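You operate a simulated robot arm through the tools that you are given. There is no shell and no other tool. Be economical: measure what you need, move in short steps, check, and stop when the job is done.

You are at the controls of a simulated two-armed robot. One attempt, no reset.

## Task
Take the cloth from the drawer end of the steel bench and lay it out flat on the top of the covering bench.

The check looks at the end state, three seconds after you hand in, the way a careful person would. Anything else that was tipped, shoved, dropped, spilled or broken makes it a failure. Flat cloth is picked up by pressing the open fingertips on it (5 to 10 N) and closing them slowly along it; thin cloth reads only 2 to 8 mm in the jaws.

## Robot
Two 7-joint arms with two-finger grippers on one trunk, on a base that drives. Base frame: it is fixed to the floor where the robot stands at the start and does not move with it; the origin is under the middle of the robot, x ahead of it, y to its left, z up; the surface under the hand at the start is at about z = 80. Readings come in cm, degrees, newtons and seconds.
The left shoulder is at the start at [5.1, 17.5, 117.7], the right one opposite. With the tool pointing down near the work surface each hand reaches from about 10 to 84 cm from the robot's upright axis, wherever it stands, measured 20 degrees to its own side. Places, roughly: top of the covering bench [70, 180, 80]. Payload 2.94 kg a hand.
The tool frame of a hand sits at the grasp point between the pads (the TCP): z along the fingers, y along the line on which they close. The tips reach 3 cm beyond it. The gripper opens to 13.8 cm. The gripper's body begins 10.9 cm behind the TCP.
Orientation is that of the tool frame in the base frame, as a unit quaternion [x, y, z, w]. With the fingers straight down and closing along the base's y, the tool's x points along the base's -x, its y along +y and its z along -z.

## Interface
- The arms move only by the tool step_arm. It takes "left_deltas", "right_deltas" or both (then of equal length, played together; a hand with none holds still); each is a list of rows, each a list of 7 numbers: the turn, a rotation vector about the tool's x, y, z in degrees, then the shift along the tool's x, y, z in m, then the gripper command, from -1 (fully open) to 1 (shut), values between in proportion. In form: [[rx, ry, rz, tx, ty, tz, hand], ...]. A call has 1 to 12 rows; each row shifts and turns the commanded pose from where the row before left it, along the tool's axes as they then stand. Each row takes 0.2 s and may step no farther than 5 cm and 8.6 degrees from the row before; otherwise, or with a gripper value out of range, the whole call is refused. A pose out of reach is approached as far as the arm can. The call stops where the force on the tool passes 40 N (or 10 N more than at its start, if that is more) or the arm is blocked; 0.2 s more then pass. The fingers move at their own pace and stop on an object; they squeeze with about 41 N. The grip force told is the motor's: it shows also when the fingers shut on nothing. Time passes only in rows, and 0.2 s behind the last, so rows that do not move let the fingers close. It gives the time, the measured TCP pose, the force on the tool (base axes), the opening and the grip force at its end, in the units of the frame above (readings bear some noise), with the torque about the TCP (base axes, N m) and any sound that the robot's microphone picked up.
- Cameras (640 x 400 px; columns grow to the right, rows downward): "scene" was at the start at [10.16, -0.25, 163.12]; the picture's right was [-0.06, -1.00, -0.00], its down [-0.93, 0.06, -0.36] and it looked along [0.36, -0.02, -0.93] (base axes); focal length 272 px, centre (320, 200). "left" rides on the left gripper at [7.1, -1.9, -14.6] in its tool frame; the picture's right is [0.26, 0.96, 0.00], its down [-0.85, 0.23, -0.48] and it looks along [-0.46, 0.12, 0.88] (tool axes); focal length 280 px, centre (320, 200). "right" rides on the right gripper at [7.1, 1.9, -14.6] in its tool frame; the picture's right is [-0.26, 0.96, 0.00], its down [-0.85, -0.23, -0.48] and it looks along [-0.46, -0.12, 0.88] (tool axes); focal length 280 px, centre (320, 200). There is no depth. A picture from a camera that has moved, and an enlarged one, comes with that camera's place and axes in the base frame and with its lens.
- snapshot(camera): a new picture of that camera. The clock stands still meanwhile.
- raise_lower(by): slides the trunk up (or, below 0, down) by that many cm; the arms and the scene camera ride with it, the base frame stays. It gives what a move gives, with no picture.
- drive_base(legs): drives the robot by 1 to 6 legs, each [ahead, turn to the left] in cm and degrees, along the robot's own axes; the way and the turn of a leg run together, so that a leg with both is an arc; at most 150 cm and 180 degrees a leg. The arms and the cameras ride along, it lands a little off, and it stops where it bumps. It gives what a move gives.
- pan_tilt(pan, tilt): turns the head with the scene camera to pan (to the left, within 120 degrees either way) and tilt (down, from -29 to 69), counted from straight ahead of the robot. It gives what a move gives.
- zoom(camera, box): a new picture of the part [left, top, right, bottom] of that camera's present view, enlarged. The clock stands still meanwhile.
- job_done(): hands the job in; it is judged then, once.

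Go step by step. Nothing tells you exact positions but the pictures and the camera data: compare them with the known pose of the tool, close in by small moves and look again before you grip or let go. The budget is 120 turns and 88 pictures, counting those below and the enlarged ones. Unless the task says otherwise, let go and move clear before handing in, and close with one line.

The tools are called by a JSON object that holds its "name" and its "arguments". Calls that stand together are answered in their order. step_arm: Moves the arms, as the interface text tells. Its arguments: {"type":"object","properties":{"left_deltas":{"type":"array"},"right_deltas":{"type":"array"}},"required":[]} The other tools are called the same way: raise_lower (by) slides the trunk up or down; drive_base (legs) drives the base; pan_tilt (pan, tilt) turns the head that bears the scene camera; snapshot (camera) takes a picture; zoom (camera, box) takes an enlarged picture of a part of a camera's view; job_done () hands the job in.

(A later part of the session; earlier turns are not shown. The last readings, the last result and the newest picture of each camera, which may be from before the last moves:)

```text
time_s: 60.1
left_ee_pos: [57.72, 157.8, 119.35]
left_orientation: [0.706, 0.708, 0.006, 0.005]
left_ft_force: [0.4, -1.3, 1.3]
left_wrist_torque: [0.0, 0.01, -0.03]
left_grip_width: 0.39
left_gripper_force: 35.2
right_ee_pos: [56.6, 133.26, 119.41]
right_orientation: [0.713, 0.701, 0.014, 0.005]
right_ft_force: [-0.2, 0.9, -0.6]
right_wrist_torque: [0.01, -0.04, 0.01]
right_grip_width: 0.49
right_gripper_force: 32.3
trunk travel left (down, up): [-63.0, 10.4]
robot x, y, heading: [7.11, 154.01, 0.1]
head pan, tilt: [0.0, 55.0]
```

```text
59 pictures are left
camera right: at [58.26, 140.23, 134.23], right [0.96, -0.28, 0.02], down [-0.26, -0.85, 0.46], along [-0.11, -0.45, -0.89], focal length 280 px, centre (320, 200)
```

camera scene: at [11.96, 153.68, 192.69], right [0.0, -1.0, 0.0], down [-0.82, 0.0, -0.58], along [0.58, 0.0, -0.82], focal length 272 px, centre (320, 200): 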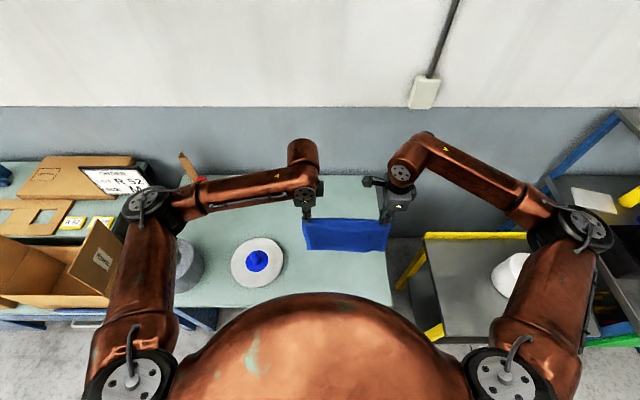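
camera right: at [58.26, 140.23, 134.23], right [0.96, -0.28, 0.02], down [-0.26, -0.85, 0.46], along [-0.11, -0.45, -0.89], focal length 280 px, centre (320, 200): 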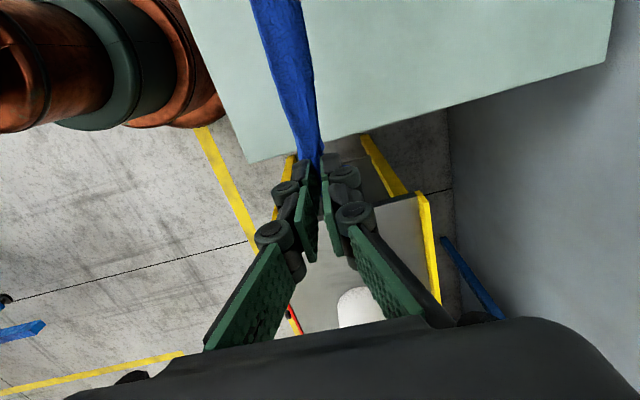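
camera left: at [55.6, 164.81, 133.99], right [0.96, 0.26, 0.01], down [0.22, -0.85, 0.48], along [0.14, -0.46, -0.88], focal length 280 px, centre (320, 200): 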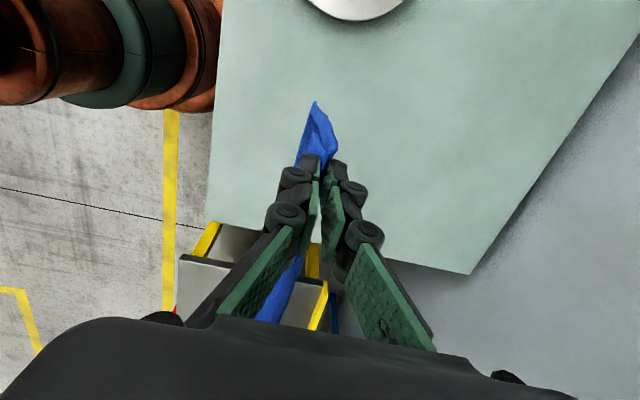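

Hands are over the bench, cloth hanging freely. I move them out to x≈76 (and 2 cm left, aligned), then lower the trunk 10 cm so the lower edge is just above the top.

{"name": "step_arm", "arguments": {"left_deltas": [[0, 0, 0, 0.004, 0.03, 0, 1], [0, 0, 0, 0.004, 0.031, 0, 1], [0, 0, 0, 0.004, 0.031, 0, 1], [0, 0, 0, 0.004, 0.031, 0, 1], [0, 0, 0, 0.004, 0.031, 0, 1], [0, 0, 0, 0, 0.031, 0, 1], [0, 0, 0, 0, 0, 0, 1], [0, 0, 0, 0, 0, 0, 1]], "right_deltas": [[0, 0, 0, 0.004, 0.033, 0, 1], [0, 0, 0, 0.003, 0.033, 0, 1], [0, 0, 0, 0.003, 0.033, 0, 1], [0, 0, 0, 0.003, 0.033, 0, 1], [0, 0, 0, 0.003, 0.032, 0, 1], [0, 0, 0, 0, 0.032, 0, 1], [0, 0, 0, 0, 0, 0, 1], [0, 0, 0, 0, 0, 0, 1]]}}

{"name": "raise_lower", "arguments": {"by": -10}}

{"name": "snapshot", "arguments": {"camera": "scene"}}

{"name": "snapshot", "arguments": {"camera": "left"}}

```text
time_s: 61.9
left_ee_pos: [76.7, 159.91, 119.17]
left_orientation: [0.707, 0.707, 0.003, 0.005]
left_ft_force: [-0.4, -4.1, 1.3]
left_wrist_torque: [-0.04, -0.11, 0.0]
left_grip_width: 0.29
left_gripper_force: 29.1
right_ee_pos: [76.77, 134.96, 119.66]
right_orientation: [0.713, 0.701, 0.012, 0.005]
right_ft_force: [0.1, 3.8, -0.6]
right_wrist_torque: [0.09, 0.08, 0.0]
right_grip_width: 0.49
right_gripper_force: 37.1
trunk travel left (down, up): [-63.0, 10.4]
robot x, y, heading: [6.96, 153.57, 0.2]
head pan, tilt: [0.0, 55.0]
```

```text
time_s: 63.2
left_ee_pos: [76.54, 159.69, 109.59]
left_orientation: [0.707, 0.707, 0.005, 0.005]
left_ft_force: [1.9, -5.1, -2.4]
left_wrist_torque: [-0.2, 0.08, 0.01]
left_grip_width: 0.53
left_gripper_force: 36.4
right_ee_pos: [76.61, 134.66, 109.84]
right_orientation: [0.712, 0.702, 0.014, 0.004]
right_ft_force: [1.1, 3.6, 0.6]
right_wrist_torque: [0.13, -0.06, 0.01]
right_grip_width: 0.26
right_gripper_force: 28.8
trunk travel left (down, up): [-53.0, 20.4]
robot x, y, heading: [7.19, 153.63, 0.2]
head pan, tilt: [0.0, 55.0]
```

```text
58 pictures are left
camera scene: at [13.18, 153.65, 182.7], right [0.0, -1.0, 0.0], down [-0.82, 0.0, -0.57], along [0.57, 0.0, -0.82], focal length 272 px, centre (320, 200)
```

scene: 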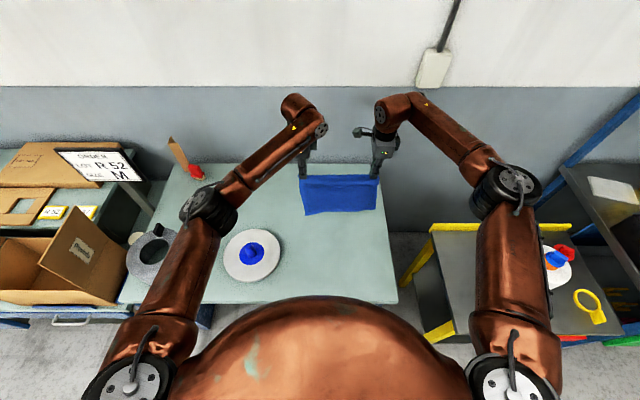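

```text
57 pictures are left
camera left: at [74.36, 166.81, 124.15], right [0.96, 0.26, 0.01], down [0.23, -0.85, 0.48], along [0.14, -0.46, -0.88], focal length 280 px, centre (320, 200)
```

left: 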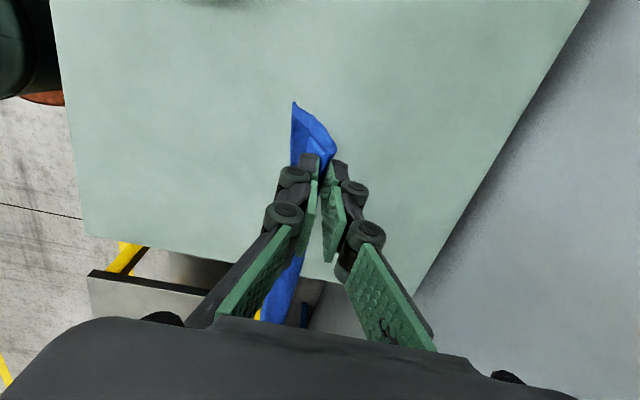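

Slightly too taut between the hands; I slacken it 0.6 cm and descend 6.5 cm till the lower hem touches.

{"name": "step_arm", "arguments": {"left_deltas": [[0, 0, 0, -0.003, 0, 0.015, 1], [0, 0, 0, 0, 0, 0.015, 1], [0, 0, 0, 0, 0, 0.015, 1], [0, 0, 0, 0, 0, 0.015, 1], [0, 0, 0, 0, 0, 0, 1]], "right_deltas": [[0, 0, 0, 0.003, 0, 0.016, 1], [0, 0, 0, 0, 0, 0.015, 1], [0, 0, 0, 0, 0, 0.015, 1], [0, 0, 0, 0, 0, 0.015, 1], [0, 0, 0, 0, 0, 0, 1]]}}

{"name": "snapshot", "arguments": {"camera": "scene"}}

{"name": "snapshot", "arguments": {"camera": "left"}}

{"name": "snapshot", "arguments": {"camera": "right"}}

```text
time_s: 64.4
left_ee_pos: [76.61, 159.56, 103.46]
left_orientation: [0.707, 0.707, 0.004, 0.005]
left_ft_force: [-1.8, 0.9, 1.1]
left_wrist_torque: [0.01, -0.05, 0.01]
left_grip_width: 0.27
left_gripper_force: 29.3
right_ee_pos: [76.67, 134.92, 103.71]
right_orientation: [0.713, 0.701, 0.013, 0.004]
right_ft_force: [0.7, 1.3, -1.3]
right_wrist_torque: [-0.01, 0.06, 0.04]
right_grip_width: 0.51
right_gripper_force: 36.5
trunk travel left (down, up): [-53.0, 20.4]
robot x, y, heading: [7.08, 153.57, 0.2]
head pan, tilt: [0.0, 55.0]
```

```text
56 pictures are left
camera scene: at [13.23, 153.7, 182.68], right [0.0, -1.0, 0.0], down [-0.82, 0.0, -0.57], along [0.57, 0.0, -0.82], focal length 272 px, centre (320, 200)
```

scene: 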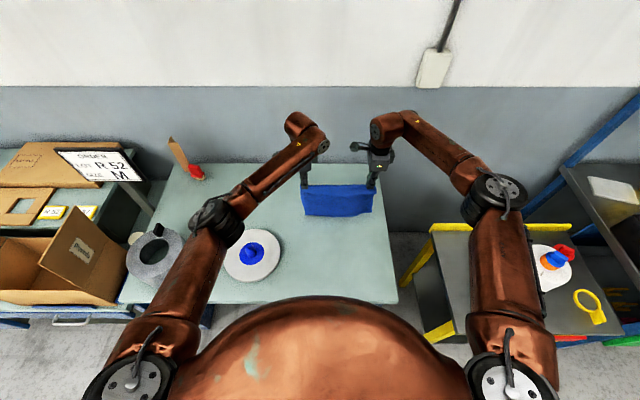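

```text
55 pictures are left
camera left: at [74.49, 166.56, 118.11], right [0.96, 0.26, 0.01], down [0.23, -0.85, 0.48], along [0.14, -0.46, -0.88], focal length 280 px, centre (320, 200)
```

left: 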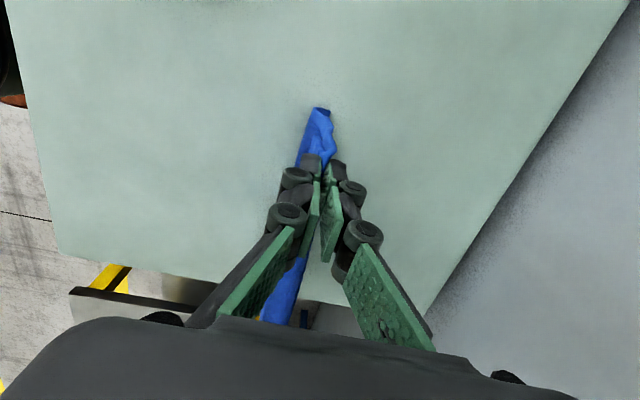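

```text
54 pictures are left
camera right: at [78.34, 141.83, 118.51], right [0.96, -0.28, 0.02], down [-0.26, -0.85, 0.46], along [-0.11, -0.45, -0.89], focal length 280 px, centre (320, 200)
```

right: 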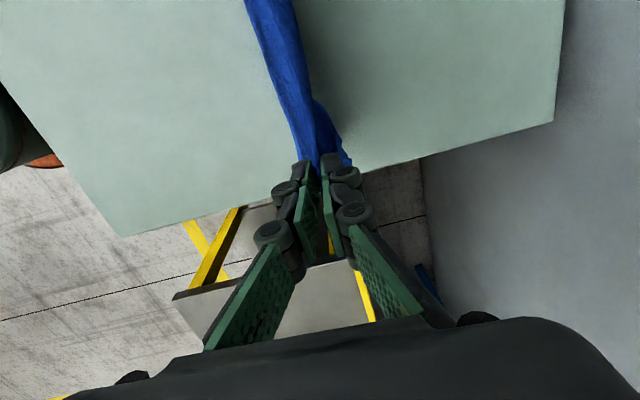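

The hem is about at the surface. I draw the hands toward the robot, lowering slightly, so that the hem trails outward.

{"name": "step_arm", "arguments": {"left_deltas": [[0, 0, 0, 0, -0.015, 0.003, 1], [0, 0, 0, 0, -0.015, 0.003, 1], [0, 0, 0, 0, -0.015, 0.003, 1], [0, 0, 0, 0, -0.015, 0.003, 1], [0, 0, 0, 0, -0.015, 0.003, 1], [0, 0, 0, 0, -0.015, 0.003, 1], [0, 0, 0, 0, 0, 0, 1]], "right_deltas": [[0, 0, 0, 0, -0.015, 0.003, 1], [0, 0, 0, 0, -0.015, 0.003, 1], [0, 0, 0, 0, -0.015, 0.003, 1], [0, 0, 0, 0, -0.015, 0.003, 1], [0, 0, 0, 0, -0.015, 0.003, 1], [0, 0, 0, 0, -0.015, 0.004, 1], [0, 0, 0, 0, 0, 0, 1]]}}

{"name": "snapshot", "arguments": {"camera": "scene"}}

{"name": "snapshot", "arguments": {"camera": "left"}}

{"name": "snapshot", "arguments": {"camera": "right"}}

```text
time_s: 66.0
left_ee_pos: [67.59, 159.53, 101.42]
left_orientation: [0.706, 0.708, 0.005, 0.005]
left_ft_force: [0.6, -0.2, -2.2]
left_wrist_torque: [-0.01, 0.03, 0.01]
left_grip_width: 0.52
left_gripper_force: 34.6
right_ee_pos: [67.71, 135.24, 101.47]
right_orientation: [0.713, 0.701, 0.012, 0.004]
right_ft_force: [1.0, 0.7, 2.0]
right_wrist_torque: [0.01, 0.12, 0.0]
right_grip_width: 0.29
right_gripper_force: 33.2
trunk travel left (down, up): [-53.0, 20.4]
robot x, y, heading: [7.27, 153.61, 0.0]
head pan, tilt: [0.0, 55.0]
```

```text
53 pictures are left
camera scene: at [13.33, 153.67, 182.67], right [0.0, -1.0, 0.0], down [-0.82, 0.0, -0.57], along [0.57, 0.0, -0.82], focal length 272 px, centre (320, 200)
```

scene: 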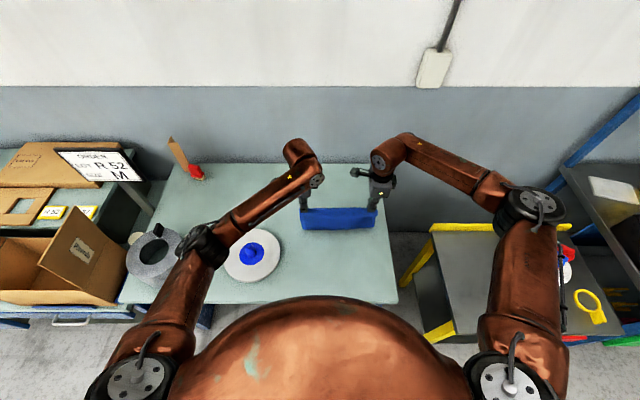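

```text
52 pictures are left
camera left: at [65.45, 166.57, 116.1], right [0.96, 0.26, 0.01], down [0.23, -0.85, 0.48], along [0.14, -0.46, -0.88], focal length 280 px, centre (320, 200)
```

left: 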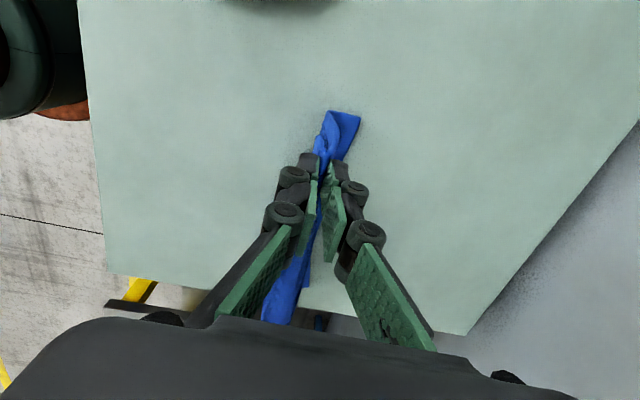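

```text
51 pictures are left
camera right: at [69.36, 142.11, 116.3], right [0.96, -0.28, 0.02], down [-0.25, -0.85, 0.46], along [-0.11, -0.45, -0.89], focal length 280 px, centre (320, 200)
```

right: 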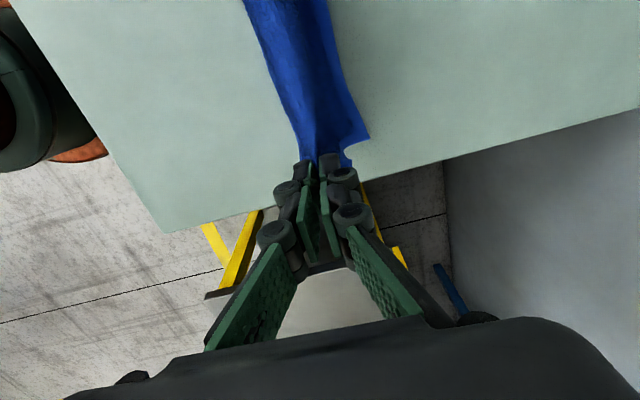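

Hem now trails outward at x≈72. Continue back and down along the arc.

{"name": "step_arm", "arguments": {"left_deltas": [[0, 0, 0, 0, -0.016, 0.007, 1], [0, 0, 0, 0, -0.016, 0.008, 1], [0, 0, 0, 0, -0.016, 0.009, 1], [0, 0, 0, 0, -0.016, 0.01, 1], [0, 0, 0, 0, -0.016, 0.012, 1], [0, 0, 0, 0, -0.016, 0.013, 1], [0, 0, 0, 0, 0, 0, 1]], "right_deltas": [[0, 0, 0, 0, -0.016, 0.007, 1], [0, 0, 0, 0, -0.016, 0.008, 1], [0, 0, 0, 0, -0.016, 0.009, 1], [0, 0, 0, 0, -0.016, 0.01, 1], [0, 0, 0, 0, -0.016, 0.012, 1], [0, 0, 0, 0, -0.016, 0.013, 1], [0, 0, 0, 0, 0, 0, 1]]}}

{"name": "snapshot", "arguments": {"camera": "scene"}}

{"name": "snapshot", "arguments": {"camera": "left"}}

{"name": "snapshot", "arguments": {"camera": "right"}}

```text
time_s: 67.6
left_ee_pos: [58.1, 159.31, 95.58]
left_orientation: [0.706, 0.708, 0.005, 0.004]
left_ft_force: [-0.1, -0.5, 3.1]
left_wrist_torque: [0.01, 0.08, -0.02]
left_grip_width: 0.29
left_gripper_force: 32.7
right_ee_pos: [58.41, 135.14, 95.51]
right_orientation: [0.713, 0.701, 0.013, 0.004]
right_ft_force: [1.4, -0.2, 0.3]
right_wrist_torque: [0.01, -0.03, -0.04]
right_grip_width: 0.36
right_gripper_force: 29.2
trunk travel left (down, up): [-53.0, 20.4]
robot x, y, heading: [7.05, 153.7, 0.1]
head pan, tilt: [0.0, 55.0]
```

```text
50 pictures are left
camera scene: at [13.3, 153.68, 182.68], right [0.0, -1.0, 0.0], down [-0.82, 0.0, -0.57], along [0.57, 0.0, -0.82], focal length 272 px, centre (320, 200)
```

scene: 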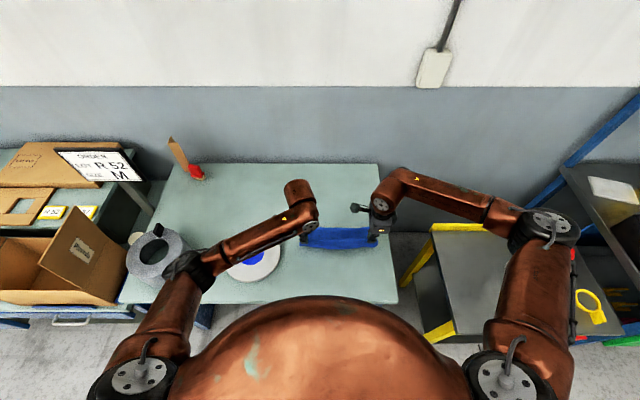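

```text
49 pictures are left
camera left: at [55.92, 166.45, 110.11], right [0.96, 0.26, 0.01], down [0.23, -0.85, 0.48], along [0.14, -0.46, -0.88], focal length 280 px, centre (320, 200)
```

left: 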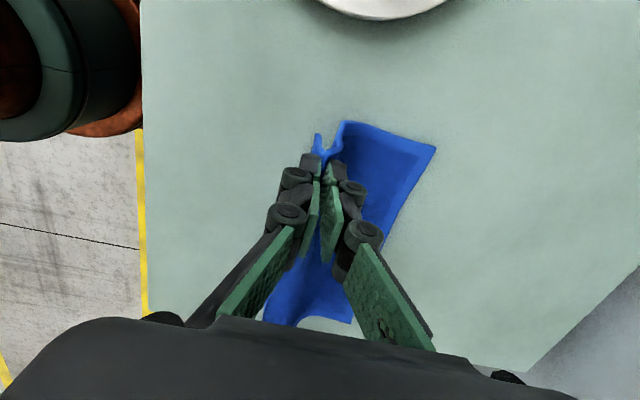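

```text
48 pictures are left
camera right: at [59.98, 142.14, 110.34], right [0.96, -0.28, 0.02], down [-0.26, -0.85, 0.46], along [-0.11, -0.45, -0.89], focal length 280 px, centre (320, 200)
```

right: 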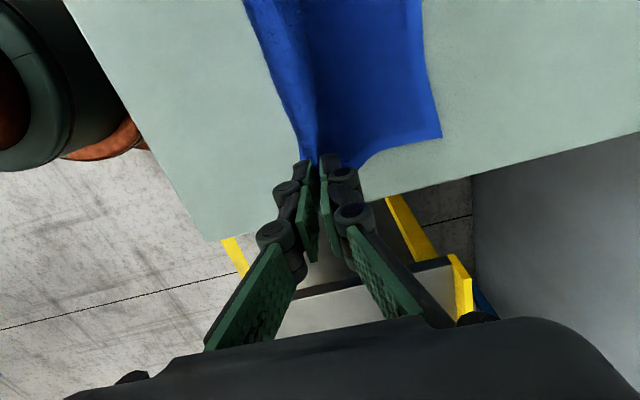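

Laying out well; hem at x≈71, even left and right. Continue down to just above the surface.

{"name": "step_arm", "arguments": {"left_deltas": [[0, 0, 0, 0, -0.014, 0.016, 1], [0, 0, 0, 0, -0.014, 0.018, 1], [0, 0, 0, 0, -0.014, 0.02, 1], [0, 0, 0, 0, -0.013, 0.02, 1], [0, 0, 0, 0, -0.012, 0.018, 1], [0, 0, 0, 0, -0.01, 0.015, 1], [0, 0, 0, 0, 0, 0, 1]], "right_deltas": [[0, 0, 0, 0, -0.014, 0.016, 1], [0, 0, 0, 0, -0.014, 0.018, 1], [0, 0, 0, 0, -0.014, 0.02, 1], [0, 0, 0, 0, -0.013, 0.02, 1], [0, 0, 0, 0, -0.012, 0.018, 1], [0, 0, 0, 0, -0.01, 0.015, 1], [0, 0, 0, 0, 0, 0, 1]]}}

{"name": "snapshot", "arguments": {"camera": "scene"}}

{"name": "snapshot", "arguments": {"camera": "left"}}

{"name": "snapshot", "arguments": {"camera": "right"}}

```text
time_s: 69.2
left_ee_pos: [50.47, 159.5, 84.82]
left_orientation: [0.707, 0.708, 0.005, 0.005]
left_ft_force: [0.8, -0.7, -1.1]
left_wrist_torque: [-0.02, 0.04, 0.01]
left_grip_width: 0.5
left_gripper_force: 32.1
right_ee_pos: [50.82, 135.61, 84.22]
right_orientation: [0.712, 0.702, 0.013, 0.004]
right_ft_force: [0.3, 0.4, -0.6]
right_wrist_torque: [-0.01, -0.01, -0.01]
right_grip_width: 0.48
right_gripper_force: 33.6
trunk travel left (down, up): [-53.0, 20.4]
robot x, y, heading: [7.03, 154.17, -0.1]
head pan, tilt: [0.0, 55.0]
```

```text
47 pictures are left
camera scene: at [13.26, 153.69, 182.68], right [0.0, -1.0, 0.0], down [-0.82, 0.0, -0.57], along [0.57, 0.0, -0.82], focal length 272 px, centre (320, 200)
```

scene: 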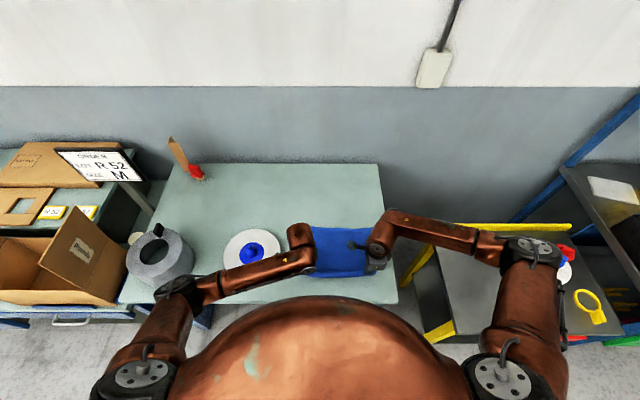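

```text
46 pictures are left
camera left: at [48.35, 166.46, 99.33], right [0.96, 0.26, 0.01], down [0.23, -0.85, 0.48], along [0.14, -0.46, -0.88], focal length 280 px, centre (320, 200)
```

left: 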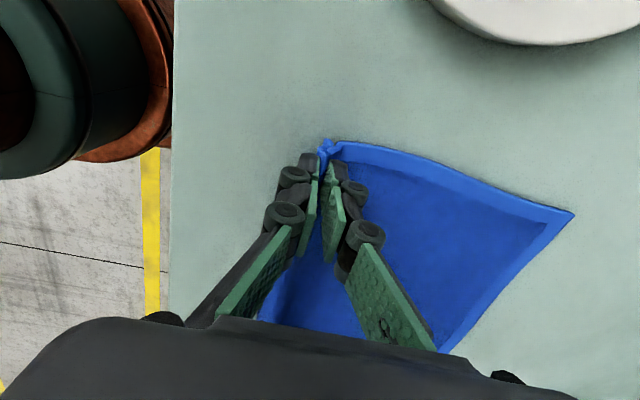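

```text
45 pictures are left
camera right: at [52.48, 142.47, 99.03], right [0.96, -0.28, 0.02], down [-0.25, -0.85, 0.46], along [-0.11, -0.45, -0.89], focal length 280 px, centre (320, 200)
```

right: 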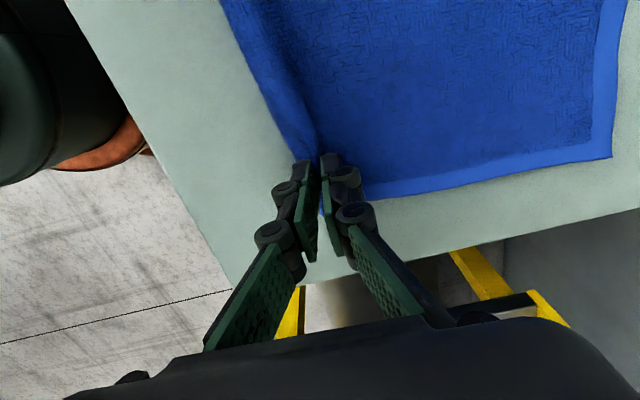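

Almost flat. Lower to touch the surface with a small pull toward the robot.

{"name": "step_arm", "arguments": {"left_deltas": [[0, 0, 0, 0, -0.003, 0.006, 1], [0, 0, 0, 0, -0.003, 0.005, 1], [0, 0, 0, 0, 0, 0, 1]], "right_deltas": [[0, 0, 0, -0.001, -0.003, 0.003, 1], [0, 0, 0, -0.001, -0.003, 0.003, 1], [0, 0, 0, 0, 0, 0, 1]]}}

```text
time_s: 70.0
left_ee_pos: [49.95, 159.38, 83.63]
left_orientation: [0.706, 0.708, 0.005, 0.004]
left_ft_force: [0.0, -0.2, 3.5]
left_wrist_torque: [-0.04, 0.01, -0.01]
left_grip_width: 0.27
left_gripper_force: 29.7
right_ee_pos: [50.34, 135.43, 83.9]
right_orientation: [0.712, 0.702, 0.014, 0.004]
right_ft_force: [0.4, 0.2, 3.7]
right_wrist_torque: [0.02, -0.05, -0.02]
right_grip_width: 0.28
right_gripper_force: 31.1
trunk travel left (down, up): [-53.0, 20.4]
robot x, y, heading: [7.23, 153.29, 0.1]
head pan, tilt: [0.0, 55.0]
```

{"name": "step_arm", "arguments": {"left_deltas": [[0, 0, 0, 0, 0, 0.002, 1], [0, 0, 0, 0, 0, 0, 1]], "right_deltas": [[0, 0, 0, 0, 0, 0.001, 1], [0, 0, 0, 0, 0, 0, 1]]}}

```text
time_s: 70.6
left_ee_pos: [49.94, 159.33, 83.44]
left_orientation: [0.707, 0.707, 0.004, 0.005]
left_ft_force: [-0.6, 0.0, 3.3]
left_wrist_torque: [-0.02, 0.06, 0.02]
left_grip_width: 0.37
left_gripper_force: 34.8
right_ee_pos: [50.29, 135.52, 83.78]
right_orientation: [0.713, 0.701, 0.013, 0.005]
right_ft_force: [0.5, 0.3, 0.5]
right_wrist_torque: [-0.03, 0.01, 0.0]
right_grip_width: 0.49
right_gripper_force: 34.9
trunk travel left (down, up): [-53.0, 20.4]
robot x, y, heading: [7.54, 153.36, 0.3]
head pan, tilt: [0.0, 55.0]
```

{"name": "step_arm", "arguments": {"left_deltas": [[0, 0, 0, 0, 0, 0.001, 1], [0, 0, 0, 0, 0, 0, 1]], "right_deltas": [[0, 0, 0, 0, 0, 0.003, 1], [0, 0, 0, 0, 0, 0, 1]]}}

```text
time_s: 71.2
left_ee_pos: [49.88, 159.48, 83.62]
left_orientation: [0.707, 0.708, 0.005, 0.005]
left_ft_force: [0.4, -0.5, -0.5]
left_wrist_torque: [0.03, -0.03, 0.05]
left_grip_width: 0.52
left_gripper_force: 34.9
right_ee_pos: [50.37, 135.55, 83.5]
right_orientation: [0.713, 0.701, 0.013, 0.005]
right_ft_force: [-0.8, -2.1, 14.0]
right_wrist_torque: [-0.08, -0.04, 0.0]
right_grip_width: 0.35
right_gripper_force: 32.5
trunk travel left (down, up): [-53.0, 20.4]
robot x, y, heading: [7.17, 153.57, 0.2]
head pan, tilt: [0.0, 55.0]
```

{"name": "step_arm", "arguments": {"left_deltas": [[0, 0, 0, 0, 0, 0.002, 1], [0, 0, 0, 0, 0, 0, 1]], "right_deltas": [[0, 0, 0, 0, 0, -0.001, 1], [0, 0, 0, 0, 0, 0, 1]]}}

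```text
time_s: 71.8
left_ee_pos: [50.04, 159.44, 83.49]
left_orientation: [0.706, 0.708, 0.005, 0.006]
left_ft_force: [0.6, 0.3, 8.5]
left_wrist_torque: [0.03, -0.01, 0.02]
left_grip_width: 0.32
left_gripper_force: 31.3
right_ee_pos: [50.24, 135.51, 83.66]
right_orientation: [0.713, 0.701, 0.013, 0.005]
right_ft_force: [0.8, 0.1, 8.9]
right_wrist_torque: [-0.01, -0.04, 0.0]
right_grip_width: 0.35
right_gripper_force: 33.2
trunk travel left (down, up): [-53.0, 20.4]
robot x, y, heading: [6.78, 153.55, 0.1]
head pan, tilt: [0.0, 55.0]
```

Both press with about 8.5 N. Open slowly, shifting back by half the opening so the far fingers stay put and the near fingers spread the fold.

{"name": "step_arm", "arguments": {"left_deltas": [[0, 0, 0, 0, 0, 0, 0.95], [0, 0, 0, 0, -0.0017, 0, 0.9], [0, 0, 0, 0, -0.0017, 0, 0.85], [0, 0, 0, 0, -0.0017, 0, 0.8], [0, 0, 0, 0, -0.0017, 0, 0.75], [0, 0, 0, 0, -0.0017, 0, 0.7], [0, 0, 0, 0, -0.0017, 0, 0.65], [0, 0, 0, 0, -0.0017, 0, 0.6], [0, 0, 0, 0, -0.0017, 0, 0.55], [0, 0, 0, 0, -0.0017, 0, 0.5], [0, 0, 0, 0, -0.0017, 0, 0.45], [0, 0, 0, 0, -0.0017, 0, 0.4]], "right_deltas": [[0, 0, 0, 0, 0, 0, 0.95], [0, 0, 0, 0, -0.0017, 0, 0.9], [0, 0, 0, 0, -0.0017, 0, 0.85], [0, 0, 0, 0, -0.0017, 0, 0.8], [0, 0, 0, 0, -0.0017, 0, 0.75], [0, 0, 0, 0, -0.0017, 0, 0.7], [0, 0, 0, 0, -0.0017, 0, 0.65], [0, 0, 0, 0, -0.0017, 0, 0.6], [0, 0, 0, 0, -0.0017, 0, 0.55], [0, 0, 0, 0, -0.0017, 0, 0.5], [0, 0, 0, 0, -0.0017, 0, 0.45], [0, 0, 0, 0, -0.0017, 0, 0.4]]}}

{"name": "snapshot", "arguments": {"camera": "left"}}

{"name": "snapshot", "arguments": {"camera": "right"}}

```text
time_s: 74.4
left_ee_pos: [48.07, 159.52, 83.24]
left_orientation: [0.707, 0.707, 0.004, 0.004]
left_ft_force: [0.2, 0.1, 4.6]
left_wrist_torque: [0.0, -0.08, 0.0]
left_grip_width: 4.32
left_gripper_force: 0.5
right_ee_pos: [48.45, 135.53, 83.54]
right_orientation: [0.713, 0.701, 0.013, 0.004]
right_ft_force: [0.7, 0.5, 4.7]
right_wrist_torque: [-0.05, -0.11, 0.04]
right_grip_width: 4.18
right_gripper_force: 0.0
trunk travel left (down, up): [-53.0, 20.4]
robot x, y, heading: [7.27, 153.62, -0.1]
head pan, tilt: [0.0, 55.0]
```

```text
44 pictures are left
camera left: at [45.97, 166.52, 97.76], right [0.96, 0.26, 0.01], down [0.23, -0.85, 0.48], along [0.14, -0.46, -0.88], focal length 280 px, centre (320, 200)
```

left: 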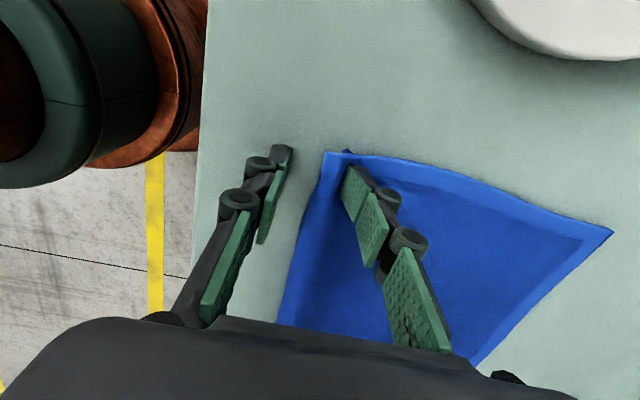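

```text
43 pictures are left
camera right: at [49.95, 142.36, 98.43], right [0.96, -0.28, 0.02], down [-0.26, -0.85, 0.46], along [-0.11, -0.45, -0.89], focal length 280 px, centre (320, 200)
```

right: 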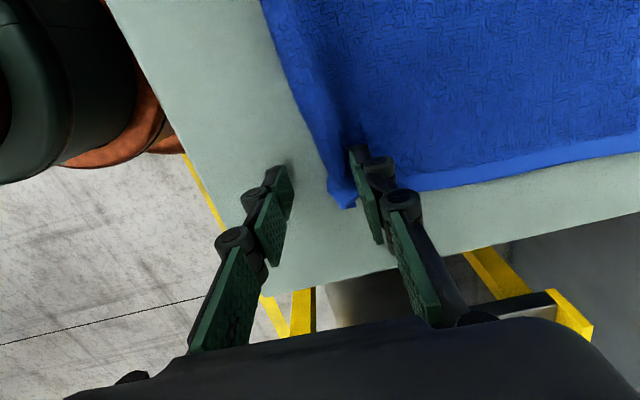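

Released; a soft ridge remains along the near edge. I lift both hands clear to look.

{"name": "step_arm", "arguments": {"left_deltas": [[0, 0, 0, 0, 0, -0.01, 0.3], [0, 0, 0, 0, 0, -0.03, 0.3], [0, 0, 0, 0, 0, -0.03, 0.3], [0, 0, 0, 0.03, 0, -0.03, 0.3], [0, 0, 0, 0.03, 0, -0.03, 0.3], [0, 0, 0, 0, 0, 0, 0.3]], "right_deltas": [[0, 0, 0, 0, 0, -0.01, 0.3], [0, 0, 0, 0, 0, -0.03, 0.3], [0, 0, 0, 0, 0, -0.03, 0.3], [0, 0, 0, -0.03, 0, -0.03, 0.3], [0, 0, 0, -0.03, 0, -0.03, 0.3], [0, 0, 0, 0, 0, 0, 0.3]]}}

{"name": "snapshot", "arguments": {"camera": "left"}}

{"name": "snapshot", "arguments": {"camera": "right"}}

{"name": "snapshot", "arguments": {"camera": "scene"}}

```text
time_s: 75.8
left_ee_pos: [47.91, 165.3, 96.04]
left_orientation: [0.706, 0.708, 0.005, 0.004]
left_ft_force: [0.2, -0.7, 0.5]
left_wrist_torque: [0.0, 0.02, 0.0]
left_grip_width: 4.82
left_gripper_force: 0.1
right_ee_pos: [47.96, 129.23, 96.32]
right_orientation: [0.713, 0.701, 0.013, 0.005]
right_ft_force: [-0.2, 0.1, -0.1]
right_wrist_torque: [-0.02, 0.04, 0.04]
right_grip_width: 4.85
right_gripper_force: 0.0
trunk travel left (down, up): [-53.0, 20.4]
robot x, y, heading: [6.88, 153.65, 0.4]
head pan, tilt: [0.0, 55.0]
```

```text
42 pictures are left
camera left: at [45.76, 172.43, 110.65], right [0.96, 0.26, 0.01], down [0.23, -0.85, 0.48], along [0.14, -0.46, -0.88], focal length 280 px, centre (320, 200)
```

left: 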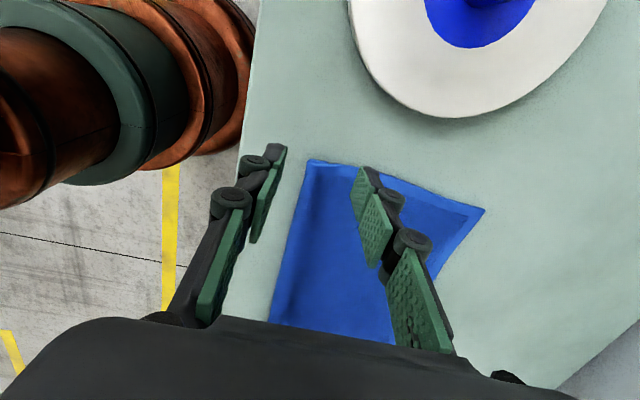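

```text
41 pictures are left
camera right: at [49.56, 136.12, 111.19], right [0.96, -0.28, 0.02], down [-0.25, -0.85, 0.46], along [-0.11, -0.45, -0.89], focal length 280 px, centre (320, 200)
```

right: 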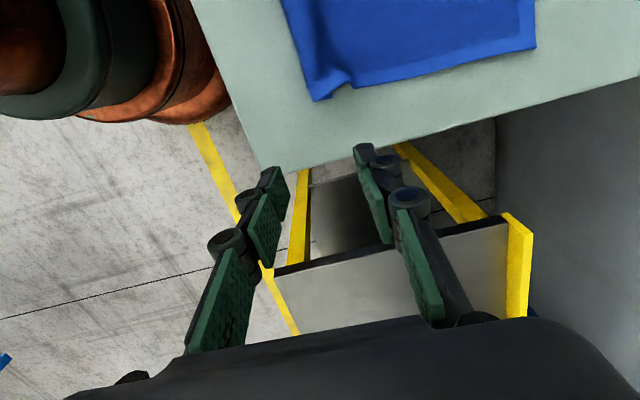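

```text
40 pictures are left
camera scene: at [13.33, 153.68, 182.67], right [0.0, -1.0, 0.0], down [-0.82, 0.0, -0.57], along [0.57, 0.0, -0.82], focal length 272 px, centre (320, 200)
```

scene: 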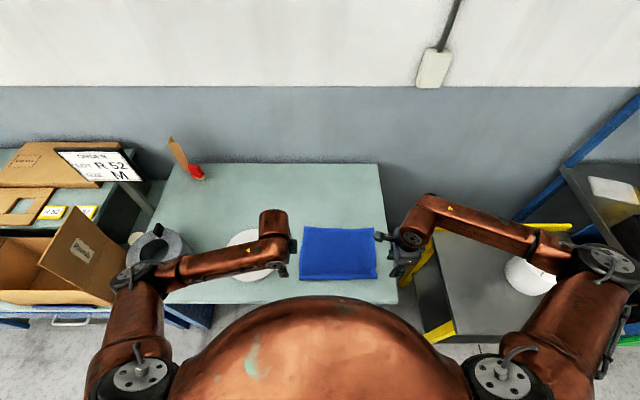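

{"name": "zoom", "arguments": {"camera": "scene", "box": [270, 210, 410, 297]}}

{"name": "zoom", "arguments": {"camera": "right", "box": [240, 0, 560, 200]}}

```text
4.57 times, centred on (340, 254) of scene
camera zoom: at [13.33, 153.68, 182.67], right [0.0, -1.0, 0.0], down [-0.82, 0.0, -0.57], along [0.57, 0.0, -0.82], focal length 1246 px, centre (229, -45)
```

zoom: 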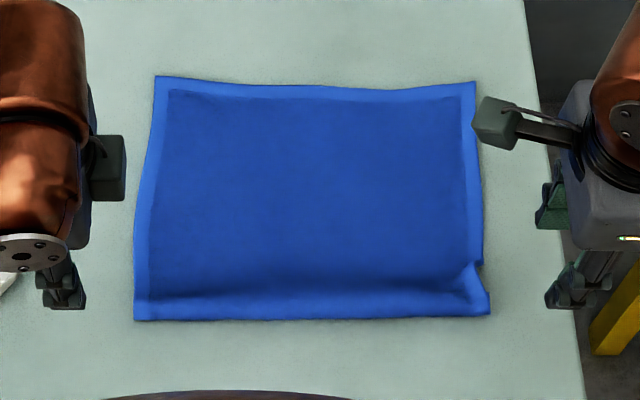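

```text
2.00 times, centred on (400, 100) of right
camera zoom: at [49.56, 136.12, 111.19], right [0.96, -0.28, 0.02], down [-0.25, -0.85, 0.46], along [-0.11, -0.45, -0.89], focal length 561 px, centre (160, 400)
```

zoom: 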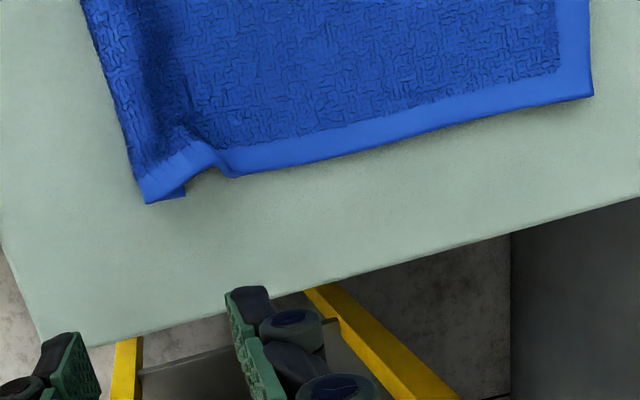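

A ridge of about 3.5 cm of slack lies along the near edge, with a small pleat at the right corner. I'll press closed fingertips on the near hem and draw it toward the robot.

{"name": "step_arm", "arguments": {"left_deltas": [[0, 0, 0, -0.035, 0.006, 0, 1], [0, 0, 0, -0.032, 0.005, 0, 1], [0, 0, 0, 0, 0, 0.04, 1], [0, 0, 0, 0, 0, 0.04, 1], [0, 0, 0, 0, 0, 0.033, 1], [0, 0, 0, 0, 0, 0, 1]], "right_deltas": [[0, 0, 0, 0.03, 0.006, 0, 1], [0, 0, 0, 0.026, 0.007, 0, 1], [0, 0, 0, 0, 0, 0.04, 1], [0, 0, 0, 0, 0, 0.04, 1], [0, 0, 0, 0, 0, 0.034, 1], [0, 0, 0, 0, 0, 0, 1]]}}

{"name": "snapshot", "arguments": {"camera": "left"}}

{"name": "snapshot", "arguments": {"camera": "right"}}

```text
time_s: 77.2
left_ee_pos: [49.13, 158.59, 85.0]
left_orientation: [0.707, 0.707, 0.004, 0.005]
left_ft_force: [-0.5, 0.2, 0.8]
left_wrist_torque: [-0.01, -0.02, 0.0]
left_grip_width: 0.02
left_gripper_force: 28.4
right_ee_pos: [49.78, 135.0, 85.11]
right_orientation: [0.713, 0.701, 0.013, 0.005]
right_ft_force: [0.2, 0.0, -0.3]
right_wrist_torque: [0.01, 0.0, 0.0]
right_grip_width: 0.0
right_gripper_force: 28.3
trunk travel left (down, up): [-53.0, 20.4]
robot x, y, heading: [6.85, 153.79, 0.2]
head pan, tilt: [0.0, 55.0]
```

```text
37 pictures are left
camera left: at [47.09, 165.66, 99.56], right [0.96, 0.26, 0.01], down [0.23, -0.85, 0.48], along [0.14, -0.46, -0.88], focal length 280 px, centre (320, 200)
```

left: 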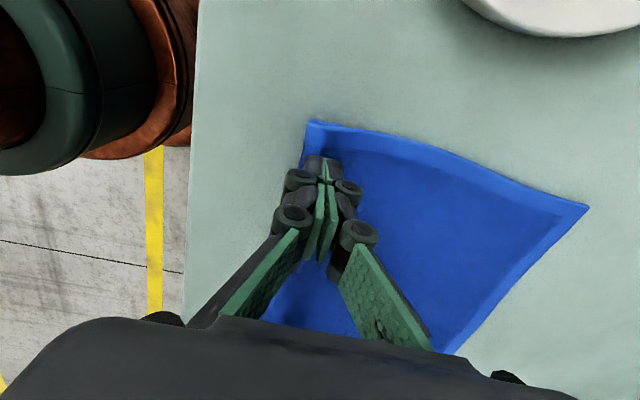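

```text
36 pictures are left
camera right: at [51.46, 141.85, 100.07], right [0.96, -0.28, 0.02], down [-0.26, -0.85, 0.46], along [-0.11, -0.45, -0.89], focal length 280 px, centre (320, 200)
```

right: 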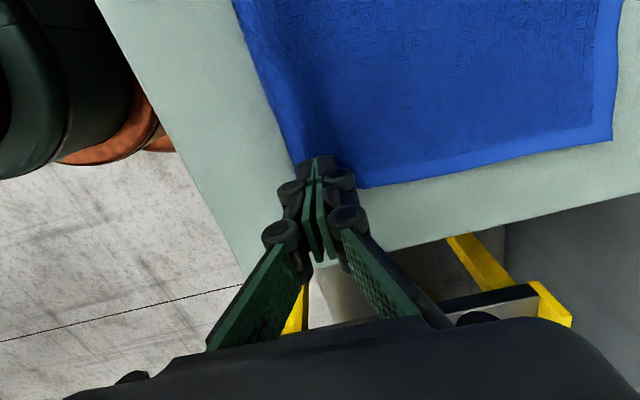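

{"name": "step_arm", "arguments": {"left_deltas": [[0, 0, 0, 0, 0, 0.006, 1], [0, 0, 0, 0, 0, 0.006, 1], [0, 0, 0, 0, 0, 0.003, 1], [0, 0, 0, 0, 0, 0, 1]], "right_deltas": [[0, 0, 0, 0, -0.004, 0.006, 1], [0, 0, 0, 0, 0, 0.005, 1], [0, 0, 0, 0, 0, 0.003, 1], [0, 0, 0, 0, 0, 0, 1]]}}

```text
time_s: 78.2
left_ee_pos: [49.33, 158.64, 83.4]
left_orientation: [0.707, 0.707, 0.005, 0.004]
left_ft_force: [-0.6, 0.6, 3.7]
left_wrist_torque: [0.01, 0.04, -0.01]
left_grip_width: 0.0
left_gripper_force: 28.3
right_ee_pos: [49.41, 135.15, 83.82]
right_orientation: [0.712, 0.702, 0.013, 0.004]
right_ft_force: [-0.1, 0.1, 0.1]
right_wrist_torque: [0.0, -0.02, -0.01]
right_grip_width: 0.01
right_gripper_force: 28.6
trunk travel left (down, up): [-53.0, 20.4]
robot x, y, heading: [6.91, 153.77, 0.4]
head pan, tilt: [0.0, 55.0]
```

Left touches; right needs ~0.35 cm more. Then drag slowly 1.5 cm toward the robot and look.

{"name": "step_arm", "arguments": {"left_deltas": [[0, 0, 0, 0, 0, 0.001, 1], [0, 0, 0, 0, 0, 0, 1]], "right_deltas": [[0, 0, 0, 0, 0, 0.004, 1], [0, 0, 0, 0, 0, 0, 1]]}}

{"name": "step_arm", "arguments": {"left_deltas": [[0, 0, 0, 0, -0.003, 0, 1], [0, 0, 0, 0, -0.003, 0, 1], [0, 0, 0, 0, -0.003, 0, 1], [0, 0, 0, 0, -0.003, 0, 1], [0, 0, 0, 0, -0.003, 0, 1], [0, 0, 0, 0, 0, 0, 1]], "right_deltas": [[0, 0, 0, 0, -0.003, 0, 1], [0, 0, 0, 0, -0.003, 0, 1], [0, 0, 0, 0, -0.003, 0, 1], [0, 0, 0, 0, -0.003, 0, 1], [0, 0, 0, 0, -0.003, 0, 1], [0, 0, 0, 0, 0, 0, 1]]}}

{"name": "snapshot", "arguments": {"camera": "left"}}

{"name": "snapshot", "arguments": {"camera": "right"}}

```text
time_s: 78.8
left_ee_pos: [49.34, 158.69, 83.45]
left_orientation: [0.706, 0.708, 0.005, 0.005]
left_ft_force: [0.1, 0.5, 5.9]
left_wrist_torque: [0.0, 0.06, -0.03]
left_grip_width: 0.0
left_gripper_force: 28.5
right_ee_pos: [49.3, 134.99, 83.55]
right_orientation: [0.712, 0.702, 0.013, 0.005]
right_ft_force: [0.2, -0.5, 0.6]
right_wrist_torque: [-0.02, 0.01, -0.01]
right_grip_width: 0.01
right_gripper_force: 27.9
trunk travel left (down, up): [-53.0, 20.4]
robot x, y, heading: [6.88, 153.45, 0.4]
head pan, tilt: [0.0, 55.0]
```

```text
time_s: 80.2
left_ee_pos: [47.56, 158.62, 83.37]
left_orientation: [0.706, 0.708, 0.005, 0.004]
left_ft_force: [0.8, -0.6, 3.5]
left_wrist_torque: [0.04, -0.04, 0.0]
left_grip_width: 0.02
left_gripper_force: 28.4
right_ee_pos: [47.8, 135.08, 83.34]
right_orientation: [0.713, 0.701, 0.013, 0.005]
right_ft_force: [1.5, -0.2, 1.6]
right_wrist_torque: [0.01, -0.02, 0.0]
right_grip_width: 0.0
right_gripper_force: 28.7
trunk travel left (down, up): [-53.0, 20.4]
robot x, y, heading: [7.12, 153.65, 0.2]
head pan, tilt: [0.0, 55.0]
```

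```text
35 pictures are left
camera left: at [45.45, 165.74, 97.88], right [0.96, 0.26, 0.01], down [0.23, -0.85, 0.48], along [0.14, -0.46, -0.88], focal length 280 px, centre (320, 200)
```

left: 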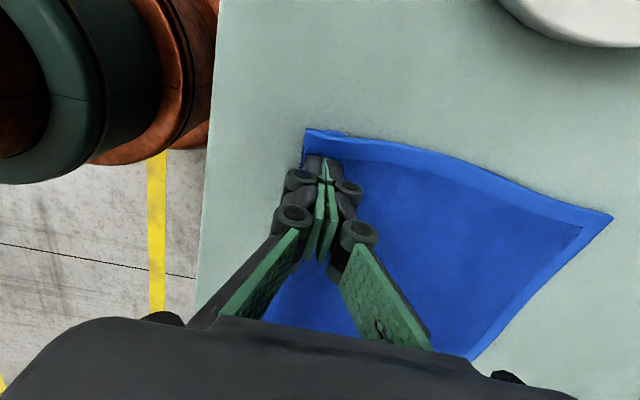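

```text
34 pictures are left
camera right: at [49.36, 141.99, 98.24], right [0.96, -0.28, 0.02], down [-0.26, -0.85, 0.46], along [-0.11, -0.45, -0.89], focal length 280 px, centre (320, 200)
```

right: 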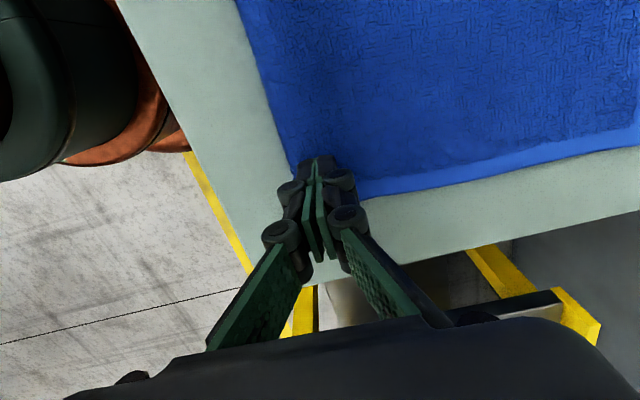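

The hem follows the fingers and the ridge flattens. Drag another 1.5 cm.

{"name": "step_arm", "arguments": {"left_deltas": [[0, 0, 0, 0, -0.003, 0.0005, 1], [0, 0, 0, 0, -0.003, 0, 1], [0, 0, 0, 0, -0.003, 0, 1], [0, 0, 0, 0, -0.003, 0, 1], [0, 0, 0, 0, -0.003, 0, 1], [0, 0, 0, 0, 0, 0, 1]], "right_deltas": [[0, 0, 0, 0, -0.003, 0.001, 1], [0, 0, 0, 0, -0.003, 0, 1], [0, 0, 0, 0, -0.003, 0, 1], [0, 0, 0, 0, -0.003, 0, 1], [0, 0, 0, 0, -0.003, 0, 1], [0, 0, 0, 0, 0, 0, 1]]}}

{"name": "snapshot", "arguments": {"camera": "left"}}

{"name": "snapshot", "arguments": {"camera": "right"}}

```text
time_s: 81.6
left_ee_pos: [46.18, 158.89, 83.2]
left_orientation: [0.706, 0.708, 0.005, 0.005]
left_ft_force: [0.5, -0.6, 4.1]
left_wrist_torque: [-0.04, -0.01, 0.01]
left_grip_width: 0.02
left_gripper_force: 27.8
right_ee_pos: [46.2, 135.2, 83.15]
right_orientation: [0.713, 0.701, 0.013, 0.005]
right_ft_force: [1.9, -0.3, 7.1]
right_wrist_torque: [0.0, -0.07, 0.02]
right_grip_width: 0.0
right_gripper_force: 28.6
trunk travel left (down, up): [-53.0, 20.4]
robot x, y, heading: [7.18, 153.56, 0.4]
head pan, tilt: [0.0, 55.0]
```

```text
33 pictures are left
camera left: at [44.0, 165.76, 97.82], right [0.96, 0.26, 0.01], down [0.23, -0.85, 0.48], along [0.14, -0.46, -0.88], focal length 280 px, centre (320, 200)
```

left: 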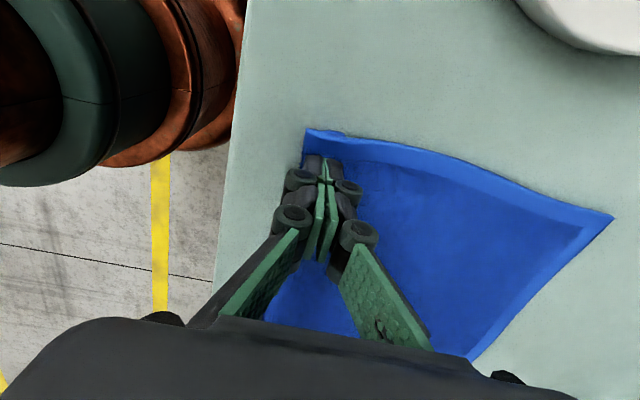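

```text
32 pictures are left
camera right: at [47.91, 142.06, 98.04], right [0.96, -0.28, 0.02], down [-0.26, -0.85, 0.46], along [-0.11, -0.45, -0.89], focal length 280 px, centre (320, 200)
```

right: 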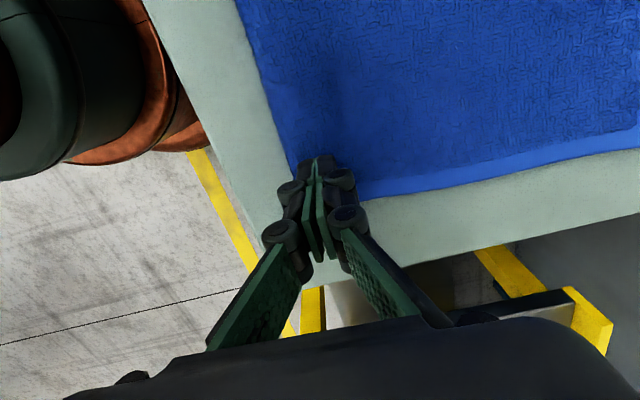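

The last bit moved the whole cloth, so the slack is mostly gone. Lift straight up and out and look.

{"name": "step_arm", "arguments": {"left_deltas": [[0, 0, 0, 0, 0, -0.01, 1], [0, 0, 0, 0, 0, -0.03, 1], [0, 0, 0, 0, 0, -0.03, 1], [0, 0, 0, 0.035, 0, -0.03, 1], [0, 0, 0, 0.035, 0, -0.03, 1], [0, 0, 0, 0, 0, 0, 1]], "right_deltas": [[0, 0, 0, 0, 0, -0.01, 1], [0, 0, 0, 0, 0, -0.03, 1], [0, 0, 0, 0, 0, -0.03, 1], [0, 0, 0, -0.035, 0, -0.03, 1], [0, 0, 0, -0.035, 0, -0.03, 1], [0, 0, 0, 0, 0, 0, 1]]}}

{"name": "zoom", "arguments": {"camera": "scene", "box": [270, 210, 410, 297]}}

{"name": "snapshot", "arguments": {"camera": "right"}}

```text
time_s: 83.0
left_ee_pos: [46.09, 165.57, 96.36]
left_orientation: [0.706, 0.708, 0.004, 0.004]
left_ft_force: [0.2, -0.6, 0.3]
left_wrist_torque: [-0.01, 0.04, 0.0]
left_grip_width: 0.05
left_gripper_force: 28.5
right_ee_pos: [45.66, 127.97, 96.21]
right_orientation: [0.712, 0.702, 0.012, 0.003]
right_ft_force: [-0.1, 0.0, -0.6]
right_wrist_torque: [-0.01, 0.05, 0.03]
right_grip_width: 0.0
right_gripper_force: 28.8
trunk travel left (down, up): [-53.0, 20.4]
robot x, y, heading: [7.15, 153.6, 0.4]
head pan, tilt: [0.0, 55.0]
```

```text
4.57 times, centred on (340, 254) of scene
camera zoom: at [13.34, 153.63, 182.67], right [0.0, -1.0, 0.0], down [-0.82, 0.0, -0.57], along [0.57, 0.0, -0.82], focal length 1246 px, centre (229, -45)
```

zoom: 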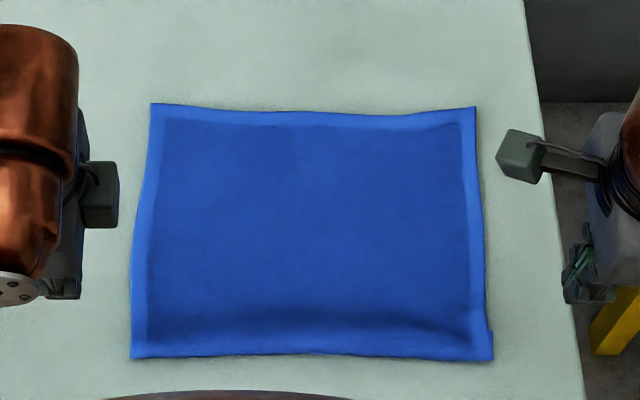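

```text
30 pictures are left
camera right: at [47.33, 134.81, 111.07], right [0.96, -0.28, 0.02], down [-0.25, -0.85, 0.46], along [-0.11, -0.45, -0.89], focal length 280 px, centre (320, 200)
```

right: 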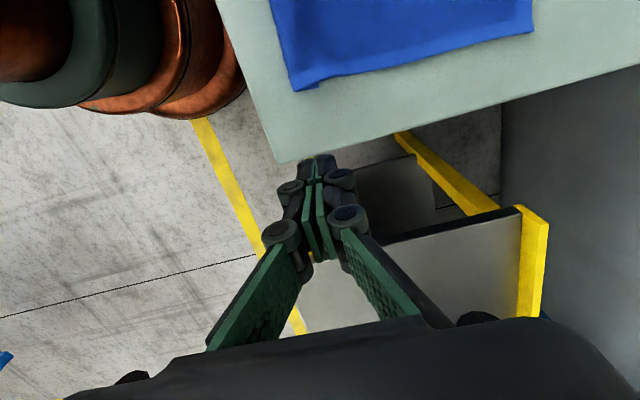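

Still about 2.5 cm of slack in a soft mound near the front edge. Let me view it closer before smoothing.

{"name": "snapshot", "arguments": {"camera": "left"}}

{"name": "zoom", "arguments": {"camera": "right", "box": [250, 0, 560, 110]}}

```text
29 pictures are left
camera left: at [43.86, 172.73, 110.86], right [0.96, 0.26, 0.01], down [0.23, -0.85, 0.48], along [0.14, -0.46, -0.88], focal length 280 px, centre (320, 200)
```

left: 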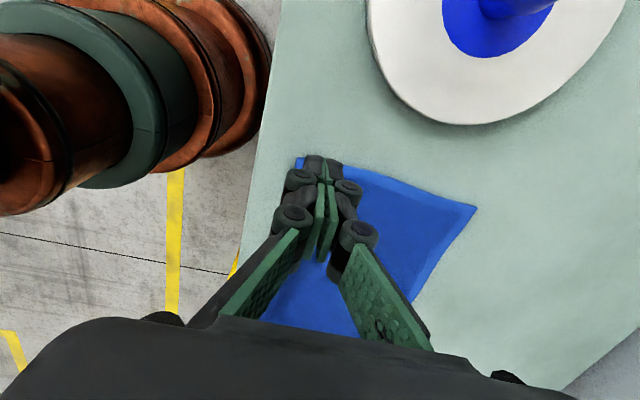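

```text
2.06 times, centred on (405, 55) of right
camera zoom: at [47.33, 134.81, 111.07], right [0.96, -0.28, 0.02], down [-0.25, -0.85, 0.46], along [-0.11, -0.45, -0.89], focal length 579 px, centre (144, 499)
```

zoom: 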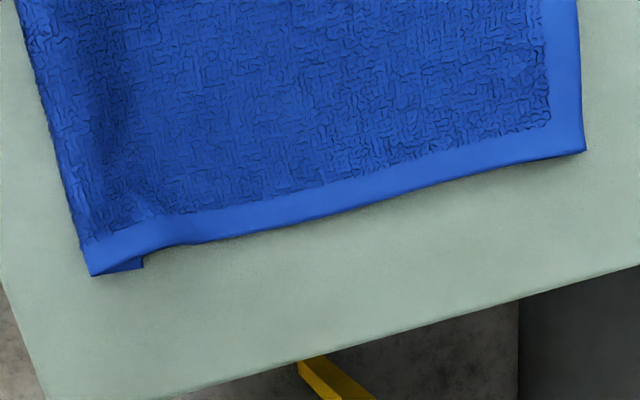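

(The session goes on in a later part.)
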